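You operate a simulated robot arm through the tools that you are given. There is no shell and no other tool. Be economical: measure what you need, move in short steps, check, and stop when the job is done.

Carry out the task below with a simulated robot arm. There is one attempt and no reset: what you move stays moved.

JOB
Take the labelled purple roll on the top of the pressing bench and put it away in the inside of the roll tray. Fetch the yellow scouring pad and set it on the deck of the pallet. Put the starch bottle on the bed of the sealer. Put the blue bag on the grey card disc on the top of the packing bench. Shut the wide drawer. Shut the narrow drawer. Put the labelled blue roll on the shelf of the air stand. Take the purple weight and leave it on top of the scouring pad. Any order will do. Set down upright: starch bottle.

Only the result counts: the job must be done as asked and must still hold three seconds after the hand-in. Knocking over, shifting, dropping, spilling or breaking anything else fails it.

ROBOT AND FRAMES
A 6-joint arm with a fingered hand on a trunk, on a base that drives. Base frame: it is fixed to the floor where the robot stands at the start and does not move with it; the origin is under the middle of the robot, x ahead of it, y to its left, z up. Units: mm, rad, N and s.
With the tool pointing down near the work surface it reaches from about 500 to 800 mm from the robot's upright axis, wherever it stands. Its first joint turns from -2.897 to 2.897 rad. Places, roughly: bed of the sealer (27x20 cm) [180, -4880, 920]; blue bag [250, -5250, 750]; card disc (14x14x1 cm) [200, -5600, 900]; deck of the pallet [300, -4300, 600]; inside of the roll tray (24x16 cm) [160, -5820, 860]; labelled blue roll [0, -5750, 1000]; labelled purple roll [500, 0, 750]; narrow drawer [0, -5700, 700]; purple weight [-1750, -2750, 750]; scouring pad (9x6x4 cm) [-4700, -5300, 800]; shelf of the air stand (57x18 cm) [-4500, -4560, 960]; starch bottle [500, -500, 750]; wide drawer [0, -5400, 700]; yellow scouring pad (8x5x4 cm) [600, -200, 800]. Payload 4 kg.
The tool frame sits at the grasp point between the pads (the TCP): z along the fingers, y along the line on which they close. The tips reach 20 mm beyond it. Largest opening 140 mm; the body of the gripper starts 54 mm behind the TCP. The gripper is a hand of 3 fingers: y runs from the thumb to the fingers, the wrist lies at [0, 0, -215] in the tool frame.
Orientation is that of the tool frame in the base frame, as a unit quaternion [x, y, z, w]. With the fingers straight down and closing along the base's y, the tool's x points along the base's -x, its y along +y and its z along -z.

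CONTROLS
- The arm moves only by the tool send_rows. Its arguments are lists of equal length, an entry for each row: "slide": the shift along the tool's x, y, z in mm, a list of three; "turn": the turn, a rotation vector about the tool's x, y, z in degrees, a list of three. In form: {"slide": [[tx, ty, tz], ...], "turn": [[ax, ay, az], ...]}. A call has 1 to 10 rows; each row shifts and turns the commanded pose from where the row before left it, along the tool's axes as they then stand. A row lasts 0.2 s, in which the tool goes at most 50 mm and 0.15 rad; a call with a longer step from one row to the next is refused whole. A pose out of reach is approached as far as the arm can. The call stops where the force on the tool passes 40 N (or 10 N more than at its start, if that is more) or the arm is blocked; 0.2 s more then pass. In this call time passes only in rows, and 0.2 s behind the last. It gives the time, the measured TCP pose, the force on the tool (base axes), the opening and the grip force at its end, in the units of the frame above (readings bear some noise), with the torque about the TCP (base axes, N m) and any sound that the robot's microphone picked up.
- Cameras (640 x 400 px; columns grow to the right, rows downward): "scene" is now at [55.6, 153.3, 1533.6]; the picture's right is [-0.44, -0.90, 0.00], its down [-0.60, 0.29, -0.74] and it looks along [0.67, -0.33, -0.67] (base axes); focal length 255 px, centre (320, 200). "wrist" rides on the gripper at [74, -43, -79] in the tool frame; the picture's right is [0.50, 0.87, 0.00], its down [-0.59, 0.34, -0.73] and it looks along [-0.64, 0.37, 0.68] (tool axes); focal length 275 px, centre (320, 200).
- capture(camera): a new picture of that camera. The clock stands still meanwhile.
- slide_trunk(by): slides the trunk up (or, below 0, down) by that many mm; the arm and the scene camera ride with it, the base frame stays. It gives what a move gives, with no picture.
- drive_base(legs): drives the robot by 1 to 6 legs, each [ahead, left, turn to the left] in mm, mm and rad, along the robot's own axes; the way and the turn of a leg run together, so that a leg with both is an arc; at most 1500 mm and 3.142 rad a leg. The arm and the cameras ride along, it lands a little off, and it stops where it bumps. It gives what a move gives.
- finger_targets(finger1, finger2, thumb_bend): sets how far each is bent, from 0 (flat) to 1 (curled in); at 0.3 the hand is open as for a grip, at 0.7 the pads meet at the TCP. One left out holds its place. A second passes; each finger stops where it meets its share of the squeeze, and holds until it gets a number again. It is the only way to open and close the hand. It gives what a move gives, with no picture; readings hold the bend of each and the force on the fingers (four entries, about 0 where the hand has none), thumb and palm.
- aim_head(pan, tilt): turns the head with the scene camera to pan (to the left, within 2.094 rad either way) and tilt (down, from -0.506 to 1.204), counted from straight ahead of the robot. It gives what a move gives.
- probe_pixels(camera, pixels): for up to 12 pixels [column, row] of the newest picture of that camera ("zoom" is the newest enlarged one), the place [x, y, z] in the base frame of the surface seen there, good to about 2 mm. The clock stands still meanwhile.
- zoom(camera, box): a new picture of the part [left, top, right, bottom] of that camera's present view, enlarged. The clock stands still meanwhile.
- job_done(): hands the job in; it is judged then, once.

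Keep the steps short. Do not move on a guess: measure, check each grasp and each placing, and mend mistakes. In all there are 138 turns and 154 pictures (those below and enlarged ones count). Leave the gripper open and the arm clear of the work at the hand-in unless told otherwise, and finish with a single line.

The tools are called after "Emit:" as a command line: name --argument value ..., lists and objects as JSON in quotes. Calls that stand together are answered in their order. send_rows: Moves the arm, as the interface text tells. Its arguments: {"type":"object","properties":{"slide":{"type":"array","items":{"type":"array","items":{"type":"number"}}},"turn":{"type":"array","items":{"type":"array","items":{"type":"number"}}}},"required":["slide","turn"]} The other tools are called the same way: slide_trunk (by) slides the trunk up or down; finger_targets (finger1, finger2, thumb_bend) moves the fingers one by one; drive_base (legs) drives the base; aim_head (pan, tilt) turns the head that bears the scene camera; capture (camera) takes a picture; probe_pixels (camera, pixels) gives the place of the surface under pixels of a picture; zoom (camera, box) takes an enlarged picture of a part of a camera's view; job_done () hands the job in.

At the start:

```text
clock: 0.0
tool_pos: [410.3, -101.4, 1108.0]
orientation: [0.0, 1.0, 0.0, 0.0]
contact_force: [-0.4, 0.9, -0.8]
moment: [0.03, 0.03, 0.03]
gripper_width: 139.9
gripper_force: 0.0
shape: jaw
bend: [0.3, 0.3, 0.3]
finger forces: [0.0, 0.1, 0.1, 0.1, 0.1, 0.0]
trunk travel left (down, up): [-125.0, 465.0]
robot x, y, heading: [1.3, -0.8, 0.001]
head pan, tilt: [-0.454, 0.73]
```

scene: 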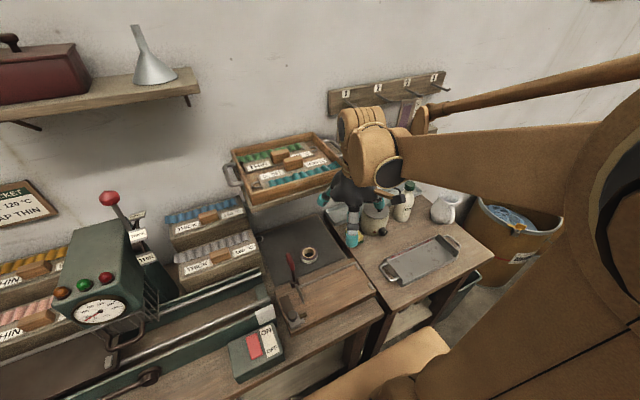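
wrist: 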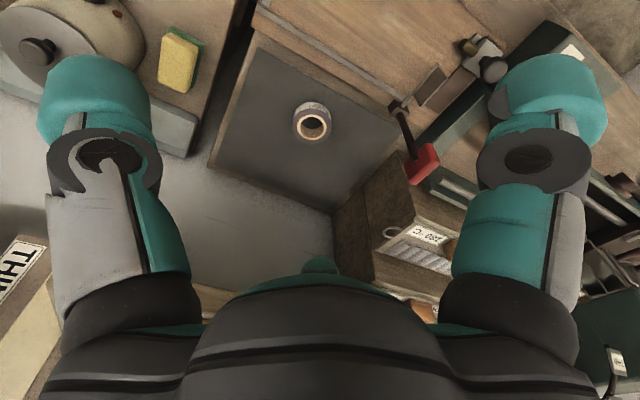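

The start pictures show the roll at wrist px (312,122) and the yellow pad at (180,60). I will probe those, and the bench and bottle in the scene picture.

Emit:
probe_pixels --camera "wrist" --pixels '[[297, 115], [326, 115], [312, 104], [312, 140], [312, 122], [260, 100], [165, 45], [200, 50], [160, 80], [190, 88], [180, 62], [120, 130]]'

Emit:
zoom --camera "scene" --box '[220, 130, 480, 330]'

Emit:
zoom --camera "wrist" --box '[140, 0, 400, 180]'

```text
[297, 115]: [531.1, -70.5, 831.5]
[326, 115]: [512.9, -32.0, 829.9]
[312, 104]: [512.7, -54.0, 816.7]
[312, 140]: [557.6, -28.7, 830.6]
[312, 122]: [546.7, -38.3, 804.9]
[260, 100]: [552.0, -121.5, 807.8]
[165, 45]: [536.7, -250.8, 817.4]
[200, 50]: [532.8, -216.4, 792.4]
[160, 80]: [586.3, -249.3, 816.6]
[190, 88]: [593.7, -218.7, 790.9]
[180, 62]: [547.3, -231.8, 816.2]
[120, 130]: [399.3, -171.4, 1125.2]
```

```text
2.00 times, centred on (350, 230) of scene
```

zoom: 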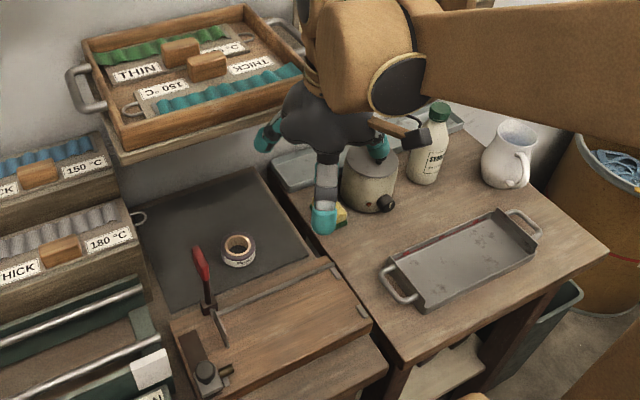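

```text
2.22 times, centred on (270, 90) of wrist
```

zoom: 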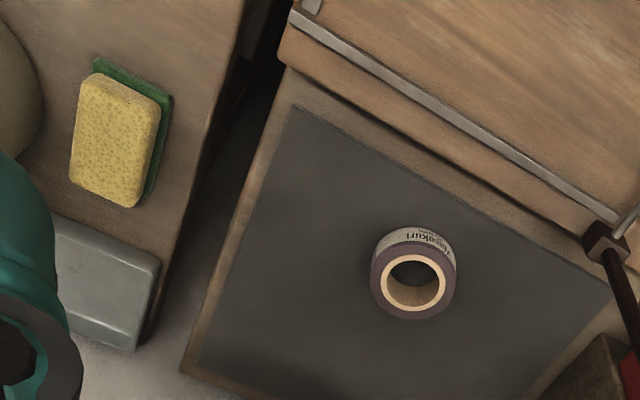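

Emit:
probe_pixels --camera "zoom" --pixels '[[600, 240], [630, 350], [420, 232], [378, 285], [455, 290], [413, 318], [412, 255], [500, 130], [80, 85], [155, 110], [130, 195], [75, 180]]'

Emit:
probe_pixels --camera "scene" --pixels '[[294, 255], [302, 298], [270, 230], [260, 300], [340, 265], [310, 195], [345, 180], [404, 212], [409, 187], [418, 260], [375, 220], [230, 180]]'

Emit:
aim_head --pan -1.57 --tilt 0.3

Emit:
capture --camera "scene"

```text
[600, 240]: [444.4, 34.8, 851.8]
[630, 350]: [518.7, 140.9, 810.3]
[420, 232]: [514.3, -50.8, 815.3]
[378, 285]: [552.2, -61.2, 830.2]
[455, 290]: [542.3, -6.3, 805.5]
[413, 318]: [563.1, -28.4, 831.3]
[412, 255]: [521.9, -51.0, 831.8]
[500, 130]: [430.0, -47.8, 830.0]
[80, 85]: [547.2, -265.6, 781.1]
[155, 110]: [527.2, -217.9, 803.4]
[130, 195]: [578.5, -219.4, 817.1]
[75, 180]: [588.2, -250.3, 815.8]
```

```text
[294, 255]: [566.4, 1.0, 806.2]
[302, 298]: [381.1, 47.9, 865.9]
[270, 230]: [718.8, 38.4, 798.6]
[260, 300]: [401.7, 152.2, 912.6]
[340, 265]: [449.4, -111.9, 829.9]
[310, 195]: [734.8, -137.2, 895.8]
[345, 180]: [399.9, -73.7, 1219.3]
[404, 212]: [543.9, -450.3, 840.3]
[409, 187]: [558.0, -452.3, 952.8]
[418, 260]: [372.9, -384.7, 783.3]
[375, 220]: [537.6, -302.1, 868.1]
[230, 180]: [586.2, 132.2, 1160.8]
```

```text
clock: 1.3
tool_pos: [410.4, -102.2, 1108.3]
orientation: [0.0, 1.0, 0.0, 0.0]
contact_force: [0.4, 0.6, 0.2]
moment: [0.02, -0.02, 0.01]
gripper_width: 140.0
gripper_force: 0.0
shape: jaw
bend: [0.3, 0.3, 0.3]
finger forces: [0.1, 0.0, 0.1, 0.0, 0.1, 0.1]
trunk travel left (down, up): [-125.0, 465.0]
robot x, y, heading: [-1.4, -2.1, -0.004]
head pan, tilt: [-1.571, 0.3]
```

```text
149 pictures are left
```

scene: 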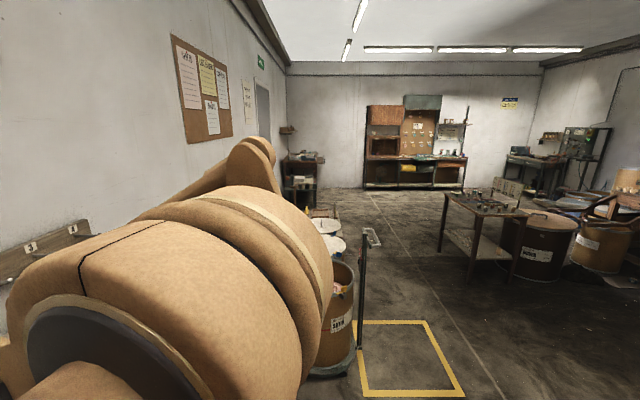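

Emit:
probe_pixels --camera "scene" --pixels '[[360, 350], [355, 325], [445, 385], [372, 236], [330, 240], [300, 185], [366, 186], [465, 180], [470, 278], [440, 250], [520, 170], [525, 265]]'

Emit:
zoom --camera "scene" --box '[270, 80, 480, 280]'

Emit:
zoom --camera "scene" --box '[430, 100, 640, 300]'

```text
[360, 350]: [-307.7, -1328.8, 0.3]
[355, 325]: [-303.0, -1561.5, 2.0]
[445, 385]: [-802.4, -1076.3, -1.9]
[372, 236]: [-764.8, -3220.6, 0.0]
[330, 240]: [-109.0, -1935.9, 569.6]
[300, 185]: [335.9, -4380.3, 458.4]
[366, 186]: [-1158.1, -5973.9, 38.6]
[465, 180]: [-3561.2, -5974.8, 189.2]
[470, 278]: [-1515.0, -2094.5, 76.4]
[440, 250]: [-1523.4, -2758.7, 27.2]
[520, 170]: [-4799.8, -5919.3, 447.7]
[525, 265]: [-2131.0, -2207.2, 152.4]
```

```text
2.00 times, centred on (375, 180) of scene
```

zoom: 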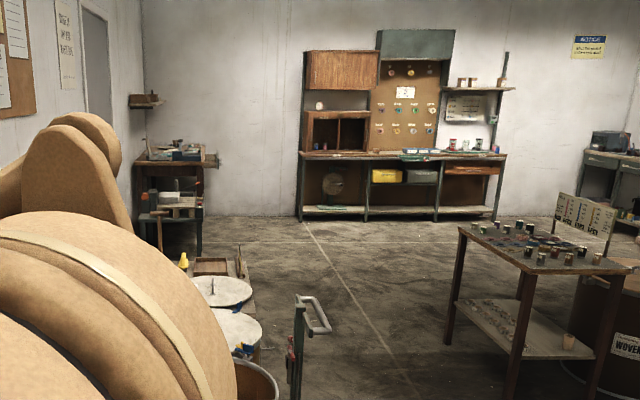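

```text
2.00 times, centred on (535, 200) of scene
```

zoom: 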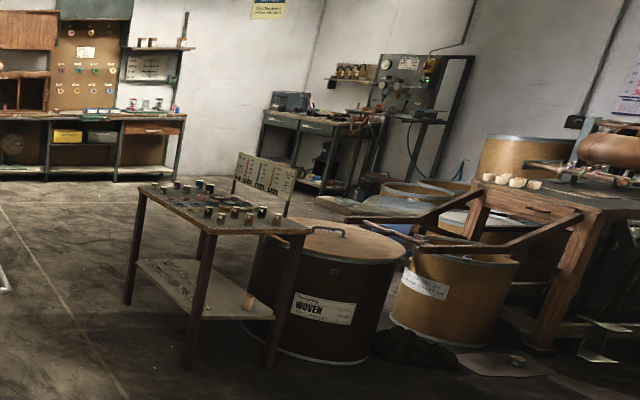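

Emit:
probe_pixels --camera "wrist" --pixels '[[405, 125], [412, 145], [425, 150], [420, 165], [436, 158], [385, 195], [360, 210], [398, 107]]'

```text
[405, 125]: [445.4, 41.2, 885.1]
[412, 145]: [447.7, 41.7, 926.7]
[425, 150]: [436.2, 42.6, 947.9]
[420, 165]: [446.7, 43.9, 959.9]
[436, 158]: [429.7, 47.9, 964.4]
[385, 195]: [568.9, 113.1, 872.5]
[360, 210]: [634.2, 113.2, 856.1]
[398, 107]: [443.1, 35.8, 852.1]
```

The roll sits at about (538,-44), z 806 to 831, and the lever at (445,42) is clear of the hand. I will move over the roll and come down to about z 900, then look again.

Emit:
send_rows --slide '[[-43, 19, 0], [-43, 19, 0], [-42, 19, 0], [0, 0, 45], [0, 0, 45], [0, 0, 45], [0, 0, 45]]' --turn '[[0, 0, 0], [0, 0, 0], [0, 0, 0], [0, 0, 0], [0, 0, 0], [0, 0, 0], [0, 0, 0]]'

Emit:
capture --camera "wrist"

```text
clock: 1.8
tool_pos: [444.4, -83.9, 1110.6]
orientation: [-0.001, 1.0, 0.001, -0.005]
contact_force: [-33.7, -2.7, 2.1]
moment: [0.07, -0.56, 0.81]
gripper_width: 140.2
gripper_force: 0.1
shape: jaw
bend: [0.3, 0.41, 0.3]
finger forces: [0.0, 33.2, 0.1, 0.1, 0.1, 0.0]
trunk travel left (down, up): [-125.0, 465.0]
robot x, y, heading: [1.6, -3.1, -0.003]
head pan, tilt: [-1.571, 0.3]
stopped in row 2: the force on the tool passed its limit at 69 N (the readings are from after the stop); the commanded pose is now the measured one
```

```text
146 pictures are left
```

wrist: 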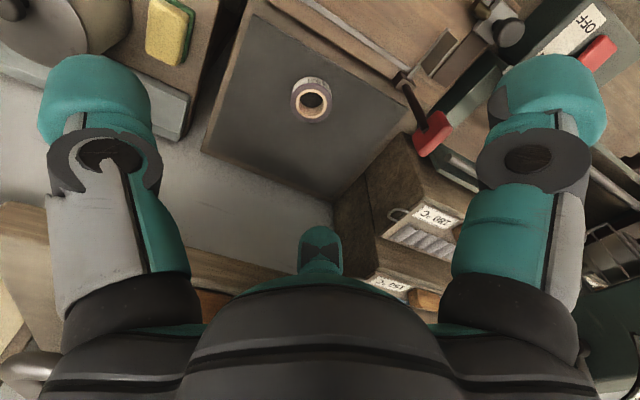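

The far finger touched the wall tray on its way forward. I will back off and look at the tray from the starting head pose.

Emit:
send_rows --slide '[[40, 0, 0], [20, 0, 0]]' --turn '[[0, 0, 0], [0, 0, 0]]'

Emit:
aim_head --pan -0.454 --tilt 0.73

Emit:
zoom --camera "scene" --box '[220, 130, 480, 330]'

Emit:
capture --camera "scene"

```text
clock: 2.4
tool_pos: [391.1, -84.5, 1110.1]
orientation: [-0.001, 1.0, 0.0, -0.006]
contact_force: [-0.4, -0.3, 0.2]
moment: [-0.02, -0.03, 0.02]
gripper_width: 139.7
gripper_force: 0.1
shape: jaw
bend: [0.3, 0.3, 0.3]
finger forces: [0.1, 0.0, 0.0, 0.0, 0.0, 0.1]
trunk travel left (down, up): [-125.0, 465.0]
robot x, y, heading: [2.4, 1.5, 0.003]
head pan, tilt: [-1.571, 0.3]
```

```text
clock: 3.7
tool_pos: [390.9, -84.4, 1110.0]
orientation: [-0.001, 1.0, 0.0, -0.005]
contact_force: [-0.7, -1.0, 0.0]
moment: [0.0, -0.02, -0.03]
gripper_width: 140.2
gripper_force: 0.0
shape: jaw
bend: [0.3, 0.3, 0.3]
finger forces: [0.1, 0.0, 0.1, 0.0, 0.0, 0.0]
trunk travel left (down, up): [-125.0, 465.0]
robot x, y, heading: [3.1, 0.9, 0.004]
head pan, tilt: [-0.454, 0.73]
```

```text
2.00 times, centred on (350, 230) of scene
```

zoom: 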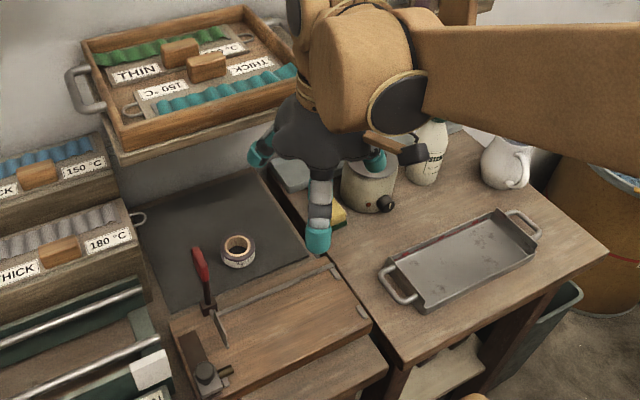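

```text
144 pictures are left
```

scene: 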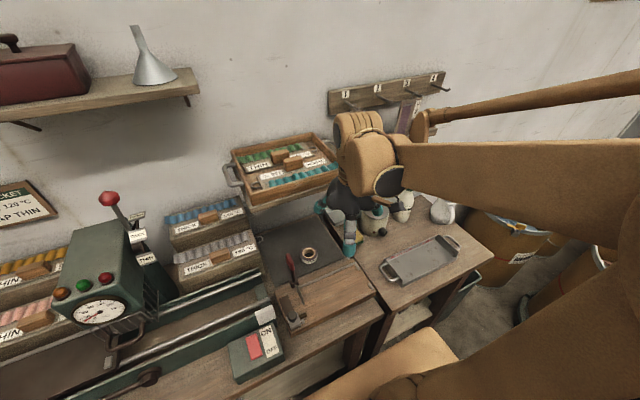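

Emit:
probe_pixels --camera "scene" --pixels '[[230, 180], [252, 204], [300, 196], [335, 178], [250, 211], [300, 200], [308, 247], [309, 260], [301, 255], [317, 254], [332, 212]]'

```text
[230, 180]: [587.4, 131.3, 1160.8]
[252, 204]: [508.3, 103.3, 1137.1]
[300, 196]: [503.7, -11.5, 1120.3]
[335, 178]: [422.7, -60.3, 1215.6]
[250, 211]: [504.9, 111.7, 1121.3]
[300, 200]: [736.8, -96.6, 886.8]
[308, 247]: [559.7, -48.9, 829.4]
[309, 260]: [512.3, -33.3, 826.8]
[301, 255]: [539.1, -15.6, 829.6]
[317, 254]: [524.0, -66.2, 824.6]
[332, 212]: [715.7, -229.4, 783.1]
```

The tray has not moved: its handle still probes at (587,131,1161). The roll lies partly under that shelf, so I will need a small tilt. Next I measure where the fingers stand.

Emit:
probe_pixels --camera "wrist" --pixels '[[100, 75], [60, 90], [140, 95], [545, 75], [590, 90], [505, 95], [320, 235], [320, 265], [110, 240], [530, 240]]'

```text
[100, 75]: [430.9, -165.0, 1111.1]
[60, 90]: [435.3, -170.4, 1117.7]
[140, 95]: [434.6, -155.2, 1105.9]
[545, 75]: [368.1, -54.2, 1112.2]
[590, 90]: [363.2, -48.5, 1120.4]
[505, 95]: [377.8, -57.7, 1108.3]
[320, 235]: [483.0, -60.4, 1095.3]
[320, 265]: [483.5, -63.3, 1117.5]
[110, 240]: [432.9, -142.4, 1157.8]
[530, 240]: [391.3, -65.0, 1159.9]
```

Three fingers sit at 120° about the TCP, radius about 75 mm. I will yaw by -90° so the thumb points ahead, tilt 15° forward, come down in front of the shelf and then go in.

Emit:
send_rows --slide '[[0, 0, 0], [0, 0, 0], [0, 0, 0], [0, 0, 0], [0, 0, 0], [0, 0, 0], [0, 0, 0], [0, 0, 0], [0, 0, 0], [0, 0, 0]]' --turn '[[0, 0, -8.5], [0, 0, -8.5], [0, 0, -8.5], [0, 0, -8.5], [0, 0, -8.5], [0, 0, -8.5], [0, 0, -8.5], [0, 0, -8.5], [0, 0, -8.5], [0, 0, -8.5]]'

Emit:
send_rows --slide '[[0, 0, 40], [0, 0, 40], [0, 0, 40], [0, 0, 40], [0, 0, 30], [0, 0, 0], [0, 0, 0], [0, 0, 0]]' --turn '[[0, 0, -5], [0, 0, 0], [0, 0, 0], [0, 0, 0], [0, 0, 0], [5, 0, 0], [5, 0, 0], [5, 0, 0]]'

Emit:
capture --camera "wrist"

Emit:
capture --camera "scene"

```text
clock: 5.9
tool_pos: [396.9, 10.0, 1110.6]
orientation: [-0.67, 0.743, 0.0, -0.007]
contact_force: [0.4, 0.6, -0.4]
moment: [0.0, -0.02, 0.0]
gripper_width: 139.9
gripper_force: 0.0
shape: jaw
bend: [0.3, 0.3, 0.3]
finger forces: [0.0, 0.1, 0.0, 0.0, 0.0, 0.1]
out of reach, approached as far as the arm can: row 9, 10
trunk travel left (down, up): [-125.0, 465.0]
robot x, y, heading: [1.9, -4.4, 0.005]
head pan, tilt: [-0.454, 0.73]
```

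```text
clock: 7.0
tool_pos: [398.2, 46.8, 949.1]
orientation: [-0.707, 0.707, -0.001, 0.0]
contact_force: [21.4, -0.3, 39.9]
moment: [-0.03, -2.41, 0.01]
gripper_width: 139.4
gripper_force: 0.2
shape: jaw
bend: [0.3, 0.3, 0.15]
finger forces: [0.0, 0.1, 0.1, 0.1, 41.8, 0.0]
out of reach, approached as far as the arm can: row 1, 3
trunk travel left (down, up): [-125.0, 465.0]
robot x, y, heading: [-1.2, 0.1, -0.005]
head pan, tilt: [-0.454, 0.73]
stopped in row 5: the force on the tool passed its limit at 58 N (the readings are from after the stop); the commanded pose is now the measured one
```

```text
143 pictures are left
```

wrist: 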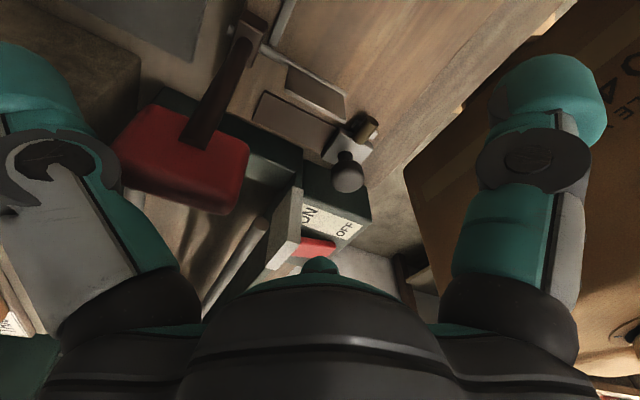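

```text
142 pictures are left
```

scene: 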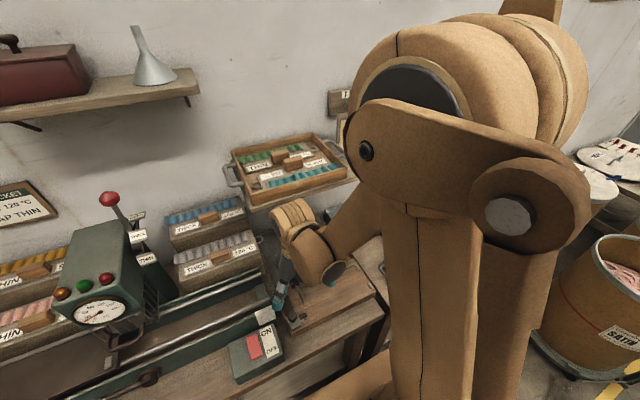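

Poses this close in were out of reach, and the arm drifted so that the thumb pressed on the cutter's lever. I will lift straight up and check the lever.

Emit:
send_rows --slide '[[0, 0, -30], [0, 0, -40], [0, 0, -40], [0, 0, -40]]' --turn '[[0, 0, 0], [0, 0, 0], [0, 0, 0], [0, 0, 0]]'

Emit:
drive_base --legs '[[-250, 0, 0]]'

Emit:
capture --camera "wrist"

Emit:
capture --camera "scene"

```text
clock: 8.0
tool_pos: [394.6, 47.6, 1098.5]
orientation: [-0.706, 0.708, 0.001, -0.003]
contact_force: [0.6, -0.1, 0.0]
moment: [-0.02, 0.04, 0.01]
gripper_width: 139.8
gripper_force: 0.0
shape: jaw
bend: [0.3, 0.3, 0.3]
finger forces: [0.1, 0.0, 0.1, 0.0, 0.0, 0.2]
trunk travel left (down, up): [-125.0, 465.0]
robot x, y, heading: [0.2, -0.8, -0.001]
head pan, tilt: [-0.454, 0.73]
```

```text
clock: 9.8
tool_pos: [146.5, 48.0, 1097.8]
orientation: [0.708, -0.706, -0.001, 0.002]
contact_force: [0.3, -0.7, 0.2]
moment: [-0.03, -0.01, 0.02]
gripper_width: 140.0
gripper_force: 0.0
shape: jaw
bend: [0.3, 0.3, 0.3]
finger forces: [0.0, 0.1, 0.0, 0.1, 0.1, 0.1]
trunk travel left (down, up): [-125.0, 465.0]
robot x, y, heading: [-245.1, -3.2, -0.003]
head pan, tilt: [-0.454, 0.73]
```

```text
141 pictures are left
```

wrist: 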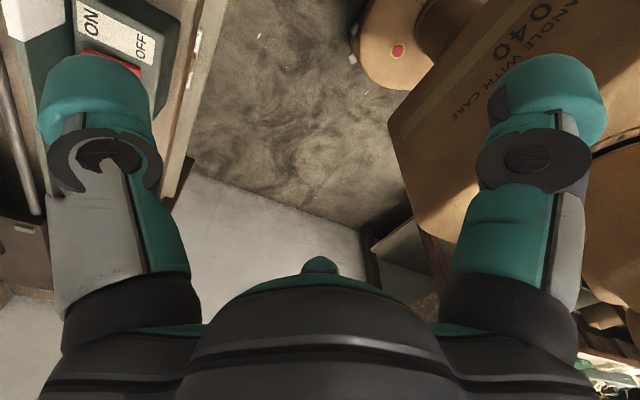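

```text
140 pictures are left
```

scene: 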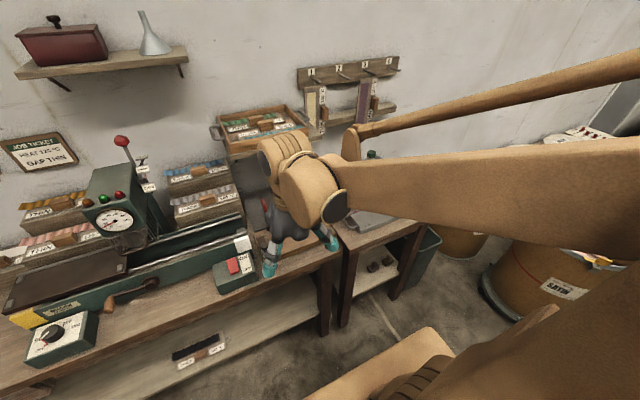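

Both are clear now. I will extend the arm and check that the lever stands as before.

Emit:
send_rows --slide '[[33, -38, 0], [33, -38, 0], [33, -38, 0], [33, -38, 0]]' --turn '[[0, 0, 0], [0, 0, 0], [0, 0, 0], [0, 0, 0]]'

Emit:
zoom --camera "scene" --box '[180, 90, 400, 290]'

Emit:
capture --camera "wrist"

```text
refused: row 1 steps farther than a row can; nothing moved
```

```text
2.00 times, centred on (290, 190) of scene
```

zoom: 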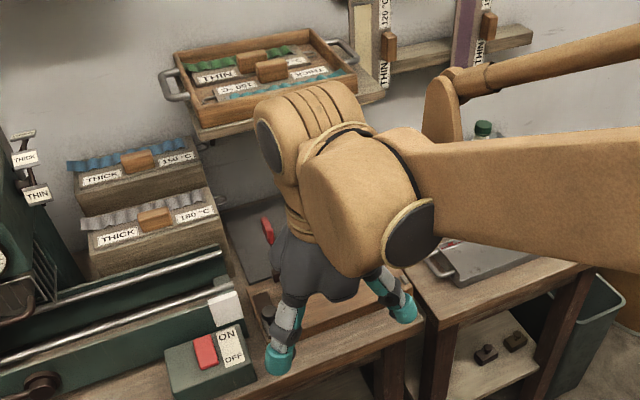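

```text
138 pictures are left
```

wrist: 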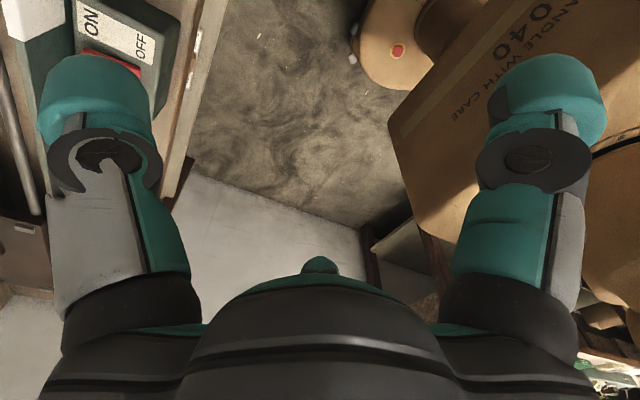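

Emit:
send_rows --slide '[[26, -32, 0], [26, -32, 0], [26, -32, 0], [26, -32, 0], [26, -32, 0]]' --turn '[[0, 0, 0], [0, 0, 0], [0, 0, 0], [0, 0, 0], [0, 0, 0]]'

Emit:
capture --camera "wrist"

Emit:
capture --camera "scene"

```text
clock: 11.0
tool_pos: [293.1, 57.0, 1097.0]
orientation: [-0.701, 0.713, -0.001, -0.004]
contact_force: [0.5, -0.9, -0.7]
moment: [0.0, 0.03, -0.02]
gripper_width: 139.8
gripper_force: 0.0
shape: jaw
bend: [0.3, 0.3, 0.3]
finger forces: [0.0, 0.0, 0.0, 0.0, 0.1, 0.1]
out of reach, approached as far as the arm can: row 1, 2, 3, 4, 5
trunk travel left (down, up): [-125.0, 465.0]
robot x, y, heading: [-246.7, 0.5, 0.001]
head pan, tilt: [-0.454, 0.73]
```

```text
137 pictures are left
```

wrist: 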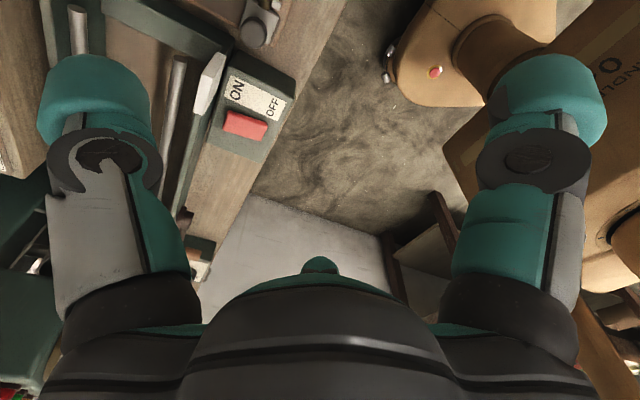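

```text
136 pictures are left
```

scene: 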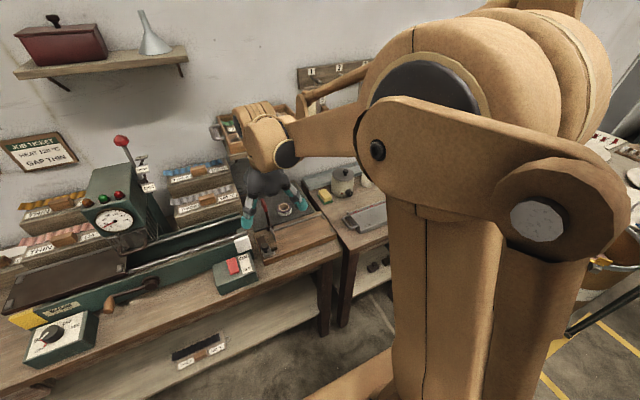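

That yaw runs the wrist to its limit. The same claw layout, one finger ahead and two near, also comes with the tool yawed +30° from the start pose. I will turn back by +120° in all.

Emit:
send_rows --slide '[[0, 0, 0], [0, 0, 0], [0, 0, 0], [0, 0, 0], [0, 0, 0], [0, 0, 0], [0, 0, 0], [0, 0, 0], [0, 0, 0], [0, 0, 0]]' --turn '[[0, 0, 8.5], [0, 0, 8.5], [0, 0, 8.5], [0, 0, 8.5], [0, 0, 8.5], [0, 0, 8.5], [0, 0, 8.5], [0, 0, 8.5], [0, 0, 8.5], [0, 0, 8.5]]'

Emit:
send_rows --slide '[[0, 0, 0], [0, 0, 0], [0, 0, 0], [0, 0, 0], [0, 0, 0]]' --turn '[[0, 0, 7], [0, 0, 7], [0, 0, 7], [0, 0, 7], [0, 0, 7]]'

Emit:
capture --camera "wrist"

Emit:
capture --camera "scene"

```text
clock: 13.2
tool_pos: [293.7, 56.3, 1096.4]
orientation: [-0.045, 0.999, 0.0, -0.003]
contact_force: [0.0, 0.7, -0.3]
moment: [-0.03, 0.01, -0.01]
gripper_width: 140.0
gripper_force: 0.1
shape: jaw
bend: [0.3, 0.3, 0.3]
finger forces: [0.0, 0.0, 0.0, 0.0, 0.0, 0.0]
trunk travel left (down, up): [-125.0, 465.0]
robot x, y, heading: [-249.2, -4.2, 0.004]
head pan, tilt: [-0.454, 0.73]
```

```text
clock: 14.4
tool_pos: [293.8, 57.4, 1095.8]
orientation: [0.259, 0.966, -0.001, -0.002]
contact_force: [0.6, 0.2, -0.2]
moment: [0.0, 0.02, 0.0]
gripper_width: 140.0
gripper_force: 0.2
shape: jaw
bend: [0.3, 0.3, 0.3]
finger forces: [0.0, 0.0, 0.1, 0.0, 0.0, 0.0]
trunk travel left (down, up): [-125.0, 465.0]
robot x, y, heading: [-249.6, -1.3, 0.002]
head pan, tilt: [-0.454, 0.73]
```

```text
135 pictures are left
```

wrist: 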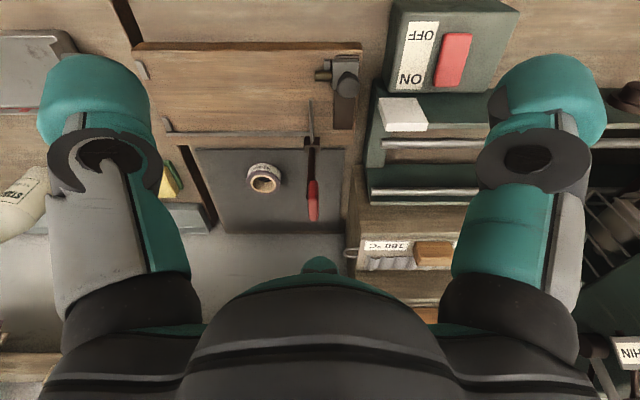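

```text
134 pictures are left
```

scene: 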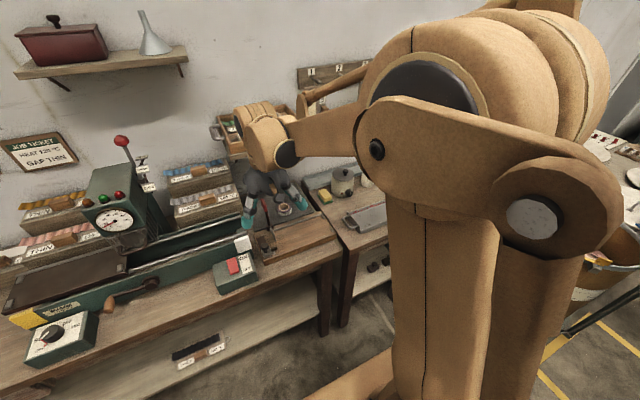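

Emit:
probe_pixels --camera "wrist" --pixels '[[249, 180], [280, 178], [264, 166], [264, 192], [264, 180], [312, 150], [312, 185], [312, 215], [310, 105], [346, 80], [200, 150], [345, 180]]'

```text
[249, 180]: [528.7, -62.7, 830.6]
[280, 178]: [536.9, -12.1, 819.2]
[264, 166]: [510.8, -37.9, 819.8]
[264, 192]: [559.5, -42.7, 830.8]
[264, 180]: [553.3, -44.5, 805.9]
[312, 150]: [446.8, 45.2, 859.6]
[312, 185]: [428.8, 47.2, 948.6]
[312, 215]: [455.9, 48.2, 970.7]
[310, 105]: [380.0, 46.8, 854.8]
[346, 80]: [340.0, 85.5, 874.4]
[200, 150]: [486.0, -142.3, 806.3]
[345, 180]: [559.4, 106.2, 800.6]
```

The roll centre is about (536,-41) and the lever is as before. I will move to y=-84, tilt 15° and come down in front of the shelf.

Emit:
send_rows --slide '[[-17.5, -30.3, 0], [-17.5, -30.3, 0], [-17.5, -30.3, 0], [-17.5, -30.3, 0], [0, 0, 0], [0, 0, 0]]' --turn '[[0, 0, 0], [0, 0, 0], [0, 0, 0], [0, 0, 0], [-3.75, -6.5, 0], [-3.75, -6.5, 0]]'

Emit:
send_rows --slide '[[8.83, -5.08, 38.06], [8.83, -5.08, 38.06], [8.83, -5.08, 38.06], [8.83, -5.08, 38.06], [8.83, -5.08, 38.06]]' --turn '[[0, 0, 0], [0, 0, 0], [0, 0, 0], [0, 0, 0], [0, 0, 0]]'

```text
clock: 15.8
tool_pos: [294.3, -81.4, 1097.4]
orientation: [0.256, 0.958, 0.033, 0.125]
contact_force: [1.2, -0.1, -0.7]
moment: [0.0, 0.0, 0.0]
gripper_width: 140.0
gripper_force: 0.0
shape: jaw
bend: [0.3, 0.3, 0.3]
finger forces: [0.0, 0.0, 0.0, 0.0, 0.0, 0.1]
trunk travel left (down, up): [-125.0, 465.0]
robot x, y, heading: [-246.4, -2.8, -0.002]
head pan, tilt: [-0.454, 0.73]
```

```text
clock: 17.0
tool_pos: [295.6, -82.7, 897.7]
orientation: [0.256, 0.958, 0.032, 0.123]
contact_force: [0.7, -0.7, 0.3]
moment: [0.0, 0.01, 0.02]
gripper_width: 139.8
gripper_force: 0.1
shape: jaw
bend: [0.3, 0.3, 0.3]
finger forces: [0.0, 0.0, 0.1, 0.0, 0.1, 0.0]
trunk travel left (down, up): [-125.0, 465.0]
robot x, y, heading: [-249.5, 0.4, 0.006]
head pan, tilt: [-0.454, 0.73]
```

Emit:
send_rows --slide '[[-33.5, 19.3, 10.4], [-33.5, 19.3, 10.4], [-33.5, 19.3, 10.4], [-33.5, 19.3, 10.4], [-33.5, 19.3, 10.4], [-33.5, 19.3, 10.4], [20, 34.6, 0]]' --turn '[[0, 0, 0], [0, 0, 0], [0, 0, 0], [0, 0, 0], [0, 0, 0], [0, 0, 0], [0, 0, 0]]'

Emit:
capture --camera "wrist"

Emit:
capture --camera "scene"

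```text
clock: 18.8
tool_pos: [521.3, -79.4, 901.7]
orientation: [0.276, 0.952, 0.031, 0.127]
contact_force: [0.5, -0.7, 0.0]
moment: [0.0, 0.06, -0.01]
gripper_width: 139.8
gripper_force: 0.0
shape: jaw
bend: [0.3, 0.3, 0.3]
finger forces: [0.0, 0.0, 0.0, 0.0, 0.1, 0.0]
trunk travel left (down, up): [-125.0, 465.0]
robot x, y, heading: [-245.9, -2.6, -0.03]
head pan, tilt: [-0.454, 0.73]
stopped in row 7: the arm was blocked; the commanded pose is now the measured one
```

```text
133 pictures are left
```

wrist: 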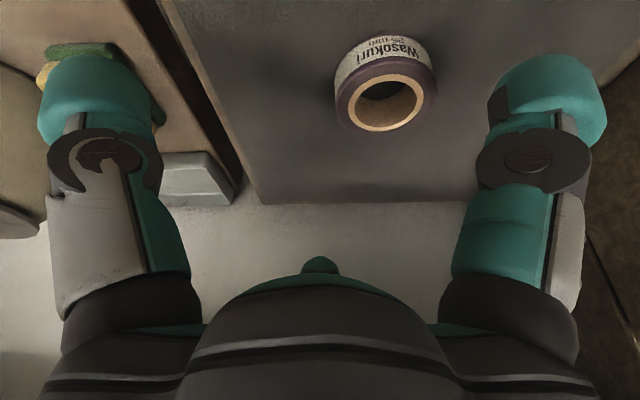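

```text
132 pictures are left
```

scene: 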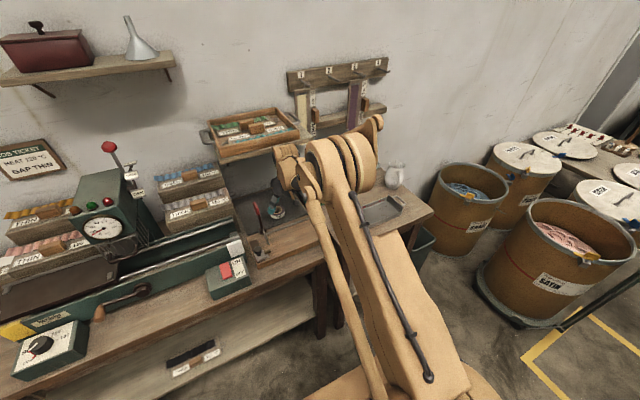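

The arm link met the shelf. I will back off 60 mm and check the tray.

Emit:
send_rows --slide '[[25.1, -14.5, -7.8], [25.1, -14.5, -7.8]]' --turn '[[0, 0, 0], [0, 0, 0]]'

Emit:
zoom --camera "scene" --box '[180, 70, 400, 270]'

Emit:
probe_pixels --camera "zoom" --pixels '[[100, 115], [135, 190], [200, 175], [270, 165], [130, 205], [260, 95], [170, 200]]'

```text
clock: 19.4
tool_pos: [472.2, -71.1, 895.3]
orientation: [0.271, 0.954, 0.03, 0.124]
contact_force: [0.8, -0.2, 0.0]
moment: [-0.02, 0.0, -0.01]
gripper_width: 140.1
gripper_force: 0.1
shape: jaw
bend: [0.3, 0.3, 0.3]
finger forces: [0.1, 0.0, 0.0, 0.1, 0.0, 0.1]
trunk travel left (down, up): [-125.0, 465.0]
robot x, y, heading: [-246.4, -4.9, -0.022]
head pan, tilt: [-0.454, 0.73]
```

```text
2.00 times, centred on (290, 170) of scene
```

zoom: 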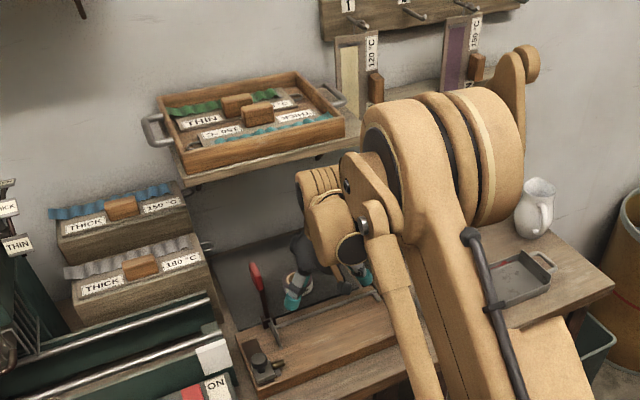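

```text
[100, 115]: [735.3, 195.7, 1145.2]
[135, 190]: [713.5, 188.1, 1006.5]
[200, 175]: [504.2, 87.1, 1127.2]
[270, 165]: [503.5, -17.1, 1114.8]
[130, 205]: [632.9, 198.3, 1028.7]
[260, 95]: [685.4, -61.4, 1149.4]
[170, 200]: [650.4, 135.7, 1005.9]
```

Emit:
probe_pixels --camera "zoom" --pixels '[[380, 120], [440, 120], [510, 130], [520, 60], [350, 170], [325, 175], [330, 220], [365, 230], [420, 300], [310, 190]]'

```text
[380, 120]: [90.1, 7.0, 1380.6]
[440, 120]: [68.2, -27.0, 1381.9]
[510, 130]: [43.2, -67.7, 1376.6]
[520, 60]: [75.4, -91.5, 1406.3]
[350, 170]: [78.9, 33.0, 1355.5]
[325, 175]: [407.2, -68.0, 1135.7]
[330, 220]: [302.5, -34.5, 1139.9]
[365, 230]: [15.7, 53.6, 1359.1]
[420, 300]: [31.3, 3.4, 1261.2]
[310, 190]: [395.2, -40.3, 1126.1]
```

The tray still stands at x 504. The wrist link's top is about 35 mm above the wrist centre, so I will go lower before going in: down to z 862, ahead to about 505, then down and in.

Emit:
send_rows --slide '[[7.4, -4.3, 31.9], [-25.1, 14.5, 7.8], [-15, 8.7, 20.5], [-13, 7.7, 5]]' --turn '[[0, 0, 0], [0, 0, 0], [0, 0, 0], [0, 0, 0]]'

Emit:
capture --camera "wrist"

```text
clock: 20.4
tool_pos: [538.9, -75.4, 845.0]
orientation: [0.271, 0.954, 0.031, 0.124]
contact_force: [0.6, -0.2, -0.4]
moment: [0.02, 0.0, -0.02]
gripper_width: 139.9
gripper_force: 0.0
shape: jaw
bend: [0.3, 0.3, 0.3]
finger forces: [0.1, 0.0, 0.1, 0.0, 0.0, 0.0]
trunk travel left (down, up): [-125.0, 465.0]
robot x, y, heading: [-247.2, -4.2, -0.024]
head pan, tilt: [-0.454, 0.73]
```

```text
130 pictures are left
```

wrist: 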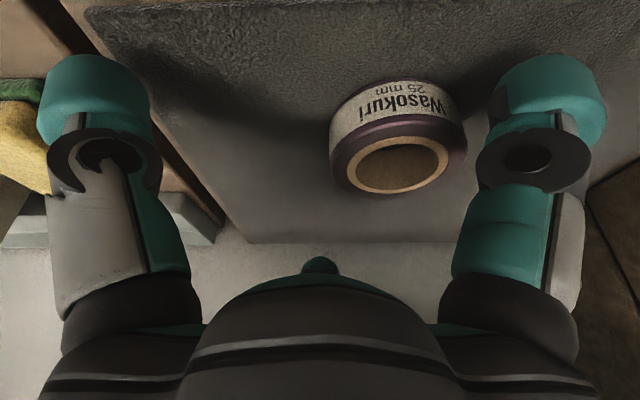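

Emit:
send_rows --slide '[[17, 29.4, 0]]' --turn '[[0, 0, 0]]'

Emit:
capture --camera "wrist"

```text
clock: 20.8
tool_pos: [540.2, -40.6, 844.8]
orientation: [0.272, 0.954, 0.03, 0.123]
contact_force: [-0.4, 0.3, -0.9]
moment: [0.01, 0.03, 0.01]
gripper_width: 140.0
gripper_force: 0.1
shape: jaw
bend: [0.3, 0.3, 0.3]
finger forces: [0.1, 0.0, 0.0, 0.0, 0.0, 0.0]
trunk travel left (down, up): [-125.0, 465.0]
robot x, y, heading: [-247.0, -6.1, -0.022]
head pan, tilt: [-0.454, 0.73]
```

```text
129 pictures are left
```

wrist: 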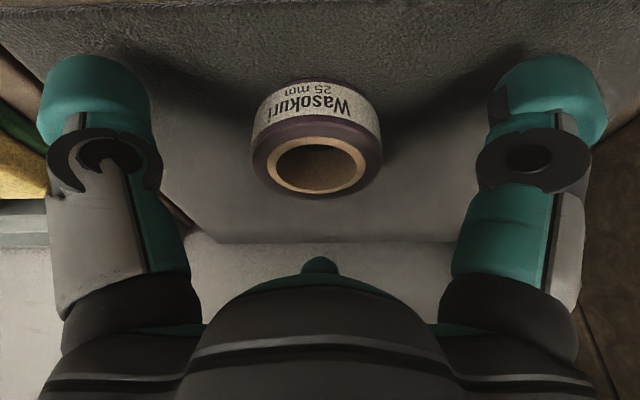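

The roll is centred between the fingers. I will close them partway, then come down 14 mm.

Emit:
finger_targets --finger1 0.42 --finger2 0.42 --thumb_bend 0.42

Emit:
send_rows --slide '[[1.8, -1, 7.7], [1.6, -0.9, 6.7]]' --turn '[[0, 0, 0], [0, 0, 0]]'

Emit:
capture --camera "wrist"

```text
clock: 21.8
tool_pos: [540.2, -40.3, 845.8]
orientation: [0.271, 0.954, 0.03, 0.124]
contact_force: [0.1, 0.4, 0.5]
moment: [-0.01, 0.01, 0.02]
gripper_width: 88.9
gripper_force: 0.0
shape: fingers
bend: [0.42, 0.42, 0.42]
finger forces: [0.0, 0.0, 0.1, 0.0, 0.0, 0.0]
trunk travel left (down, up): [-125.0, 465.0]
robot x, y, heading: [-244.7, -4.5, -0.023]
head pan, tilt: [-0.454, 0.73]
```

```text
clock: 22.4
tool_pos: [540.2, -40.1, 840.7]
orientation: [0.273, 0.953, 0.032, 0.127]
contact_force: [-1.3, -2.0, 24.6]
moment: [0.32, 0.86, 0.11]
gripper_width: 89.4
gripper_force: 12.2
shape: fingers
bend: [0.42, 0.42, 0.42]
finger forces: [15.5, 0.1, 0.1, 0.0, 9.7, 0.1]
trunk travel left (down, up): [-125.0, 465.0]
robot x, y, heading: [-244.3, -8.6, -0.027]
head pan, tilt: [-0.454, 0.73]
stopped in row 2: the force on the tool passed its limit at 50 N (the readings are from after the stop); the commanded pose is now the measured one
```

```text
128 pictures are left
```

wrist: 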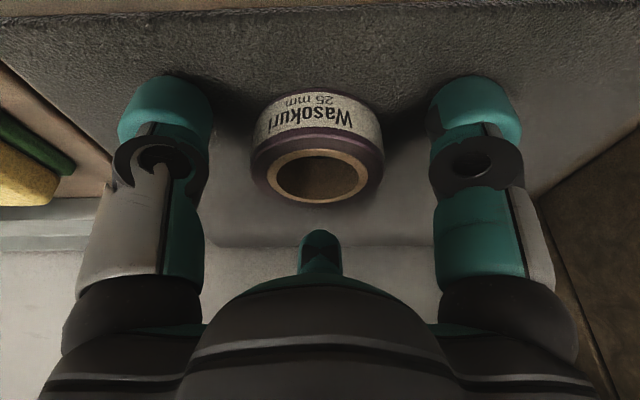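

The two near fingertips touch the mat at z 840. I will raise 3 mm and close on the roll.

Emit:
send_rows --slide '[[-0.7, 0.4, -3]]' --turn '[[0, 0, 0]]'

Emit:
finger_targets --finger1 0.65 --finger2 0.65 --thumb_bend 0.65

Emit:
capture --camera "wrist"

```text
clock: 22.8
tool_pos: [540.9, -40.1, 840.8]
orientation: [0.272, 0.954, 0.031, 0.125]
contact_force: [-1.1, -2.0, 5.2]
moment: [0.09, 0.2, 0.13]
gripper_width: 90.4
gripper_force: 2.4
shape: fingers
bend: [0.42, 0.42, 0.42]
finger forces: [3.4, 0.0, 0.1, 0.0, 1.3, 0.1]
trunk travel left (down, up): [-125.0, 465.0]
robot x, y, heading: [-243.9, -4.5, -0.022]
head pan, tilt: [-0.454, 0.73]
```

```text
clock: 23.8
tool_pos: [541.3, -40.3, 840.0]
orientation: [0.272, 0.954, 0.03, 0.126]
contact_force: [-0.5, 0.5, 0.6]
moment: [-0.02, 0.02, 0.01]
gripper_width: 50.6
gripper_force: 21.3
shape: fingers
bend: [0.54, 0.57, 0.57]
finger forces: [13.3, 11.0, 0.0, 0.0, 17.8, 0.0]
trunk travel left (down, up): [-125.0, 465.0]
robot x, y, heading: [-245.3, -7.9, -0.022]
head pan, tilt: [-0.454, 0.73]
```

```text
127 pictures are left
```

wrist: 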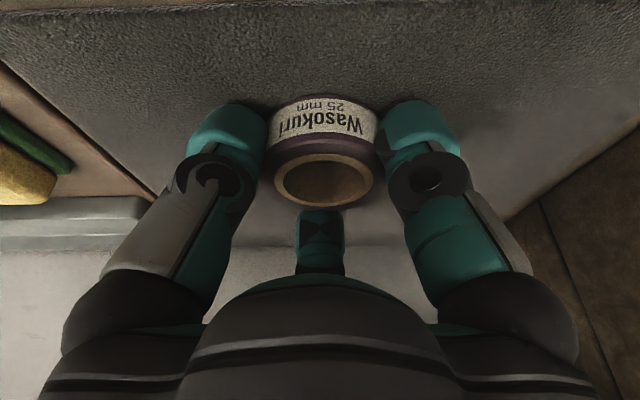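

It is gripped at 50.6 mm and 21 N. I will lift a little, then back out the way it came.

Emit:
send_rows --slide '[[-1.3, 0.8, -5.8], [26.3, -15.2, -25.7], [28.2, -16.3, -13.9], [29, -16.7, -29.7], [29, -16.7, -29.7], [29, -16.7, -29.7]]' --turn '[[0, 0, 0], [0, 0, 0], [0, 0, 0], [0, 0, 0], [0, 0, 0], [0, 0, 0]]'

Emit:
capture --camera "wrist"

```text
clock: 25.1
tool_pos: [351.1, -34.9, 929.2]
orientation: [0.272, 0.954, 0.031, 0.127]
contact_force: [-0.1, 0.2, -0.1]
moment: [-0.02, 0.0, 0.0]
gripper_width: 50.4
gripper_force: 20.5
shape: fingers
bend: [0.54, 0.57, 0.57]
finger forces: [13.2, 11.2, 0.0, 0.0, 17.8, 0.0]
trunk travel left (down, up): [-125.0, 465.0]
robot x, y, heading: [-246.2, -5.9, -0.022]
head pan, tilt: [-0.454, 0.73]
```

```text
126 pictures are left
```

wrist: 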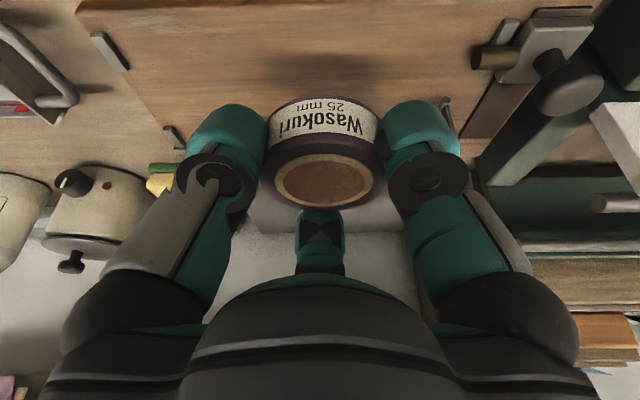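

The roll holds. I will raise the arm, undo the tilt and look behind before driving.

Emit:
send_rows --slide '[[-9, 5.2, -38.6], [-9, 5.2, -38.6], [-9, 5.2, -38.6], [-9, 5.2, -38.6], [0, 0, 0], [0, 0, 0]]' --turn '[[0, 0, 0], [0, 0, 0], [0, 0, 0], [0, 0, 0], [3.75, 6.5, 0], [3.75, 6.5, 0]]'

Emit:
aim_head --pan -2.09 --tilt 0.5

Emit:
capture --camera "scene"

```text
clock: 26.6
tool_pos: [351.1, -33.9, 1087.9]
orientation: [0.275, 0.961, -0.001, -0.003]
contact_force: [-1.0, 1.0, -0.4]
moment: [0.0, -0.02, 0.01]
gripper_width: 50.4
gripper_force: 21.6
shape: fingers
bend: [0.54, 0.57, 0.57]
finger forces: [13.9, 11.1, 0.1, 0.1, 17.7, 0.1]
trunk travel left (down, up): [-125.0, 465.0]
robot x, y, heading: [-242.3, -5.8, -0.021]
head pan, tilt: [-0.454, 0.73]
```

```text
clock: 28.2
tool_pos: [350.3, -34.0, 1087.5]
orientation: [0.275, 0.961, -0.001, -0.001]
contact_force: [-0.9, -0.3, -0.1]
moment: [-0.01, -0.05, 0.01]
gripper_width: 50.4
gripper_force: 21.0
shape: fingers
bend: [0.54, 0.57, 0.57]
finger forces: [13.9, 11.1, 0.0, 0.0, 17.8, 0.0]
trunk travel left (down, up): [-125.0, 465.0]
robot x, y, heading: [-245.5, -4.3, -0.029]
head pan, tilt: [-2.089, 0.499]
```

```text
125 pictures are left
```

scene: 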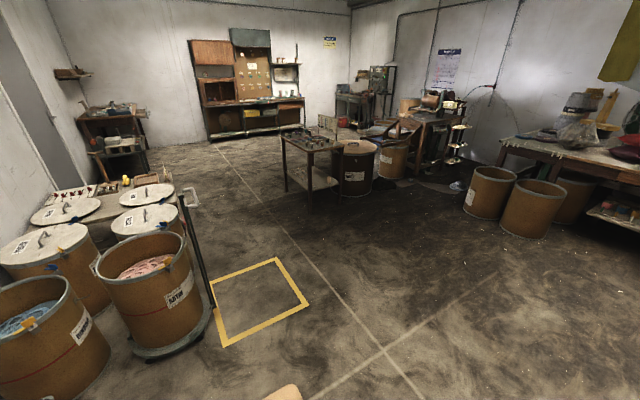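

The floor behind and to the right is open. I will back off 700, turn right to face -y, and drive 3 legs down the lane at x≈-950.

Emit:
drive_base --legs '[[-700, 0, 0], [0, 0, -1.545], [1500, 0, 0], [1500, 0, 0], [1200, 0, 0]]'

Emit:
aim_head --pan 0.6 --tilt 0.4

Emit:
capture --camera "scene"

```text
clock: 55.7
tool_pos: [-842.6, -4799.8, 1086.6]
orientation: [0.856, 0.518, 0.0, -0.002]
contact_force: [-0.3, -0.4, -0.5]
moment: [0.02, 0.01, 0.0]
gripper_width: 50.1
gripper_force: 20.9
shape: fingers
bend: [0.54, 0.57, 0.57]
finger forces: [12.9, 11.0, 0.0, 0.0, 17.3, 0.1]
trunk travel left (down, up): [-125.0, 465.0]
robot x, y, heading: [-857.6, -4205.3, -1.519]
head pan, tilt: [-2.089, 0.499]
```

```text
clock: 58.1
tool_pos: [-842.9, -4800.2, 1088.1]
orientation: [0.856, 0.517, 0.0, -0.001]
contact_force: [0.6, 0.4, -0.1]
moment: [-0.03, -0.05, -0.01]
gripper_width: 49.9
gripper_force: 20.8
shape: fingers
bend: [0.54, 0.57, 0.57]
finger forces: [13.0, 11.1, 0.1, 0.1, 17.2, 0.0]
trunk travel left (down, up): [-125.0, 465.0]
robot x, y, heading: [-852.6, -4205.5, -1.525]
head pan, tilt: [0.6, 0.4]
```

```text
124 pictures are left
```

scene: 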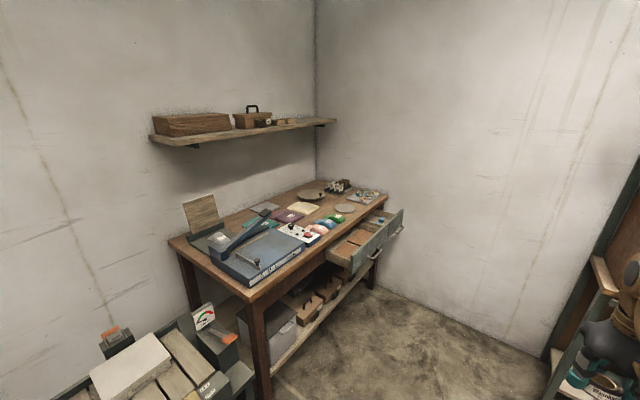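

Emit:
zoom --camera "scene" --box '[160, 160, 420, 320]'

Emit:
zoom --camera "scene" --box '[60, 280, 260, 400]'

Emit:
zoom --camera "scene" --box '[290, 160, 420, 270]'

Emit:
probe_pixels --camera "scene" --pixels '[[252, 300], [385, 198], [170, 240], [310, 182], [326, 265], [402, 230], [345, 208], [310, 194], [300, 209], [362, 196], [340, 186], [245, 235]]'

```text
2.46 times, centred on (290, 240) of scene
```

zoom: 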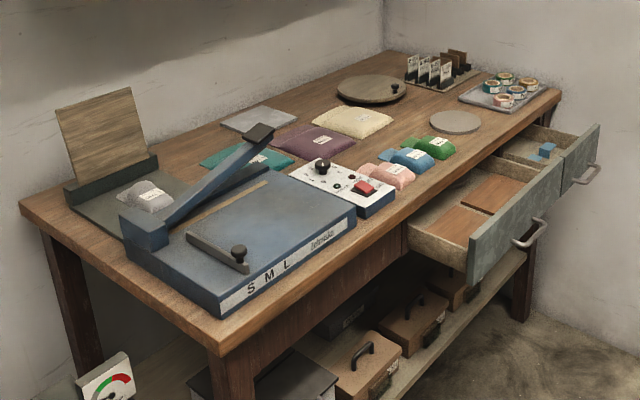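

```text
3.20 times, centred on (160, 340) of scene
```

zoom: 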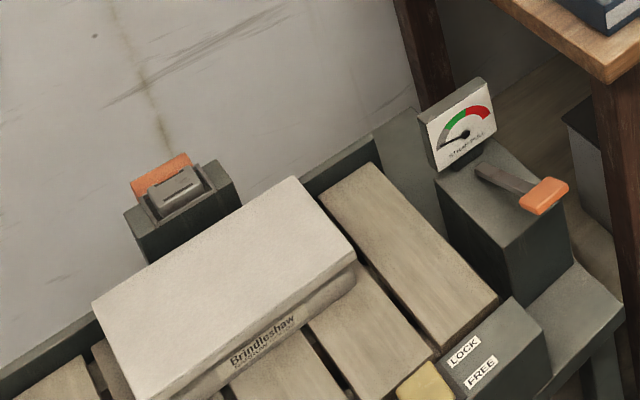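

```text
3.64 times, centred on (355, 215) of scene
```

zoom: 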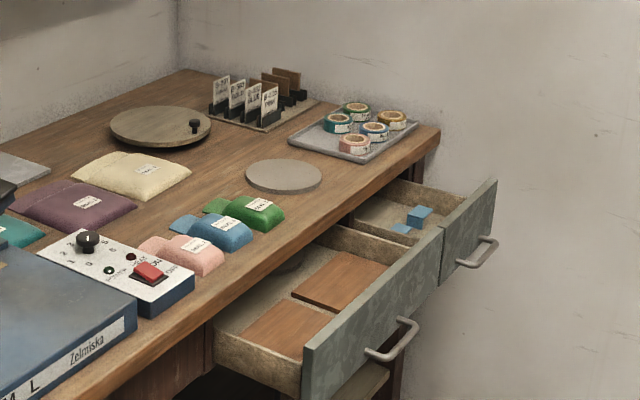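

```text
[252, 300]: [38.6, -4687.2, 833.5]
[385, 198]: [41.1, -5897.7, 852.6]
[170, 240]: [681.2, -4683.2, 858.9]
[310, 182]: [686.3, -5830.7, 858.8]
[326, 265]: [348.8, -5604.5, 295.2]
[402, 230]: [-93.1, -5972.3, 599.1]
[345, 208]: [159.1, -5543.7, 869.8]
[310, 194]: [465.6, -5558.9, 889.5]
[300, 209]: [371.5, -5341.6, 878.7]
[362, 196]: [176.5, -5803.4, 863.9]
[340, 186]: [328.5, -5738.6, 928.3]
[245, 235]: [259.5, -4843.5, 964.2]
```

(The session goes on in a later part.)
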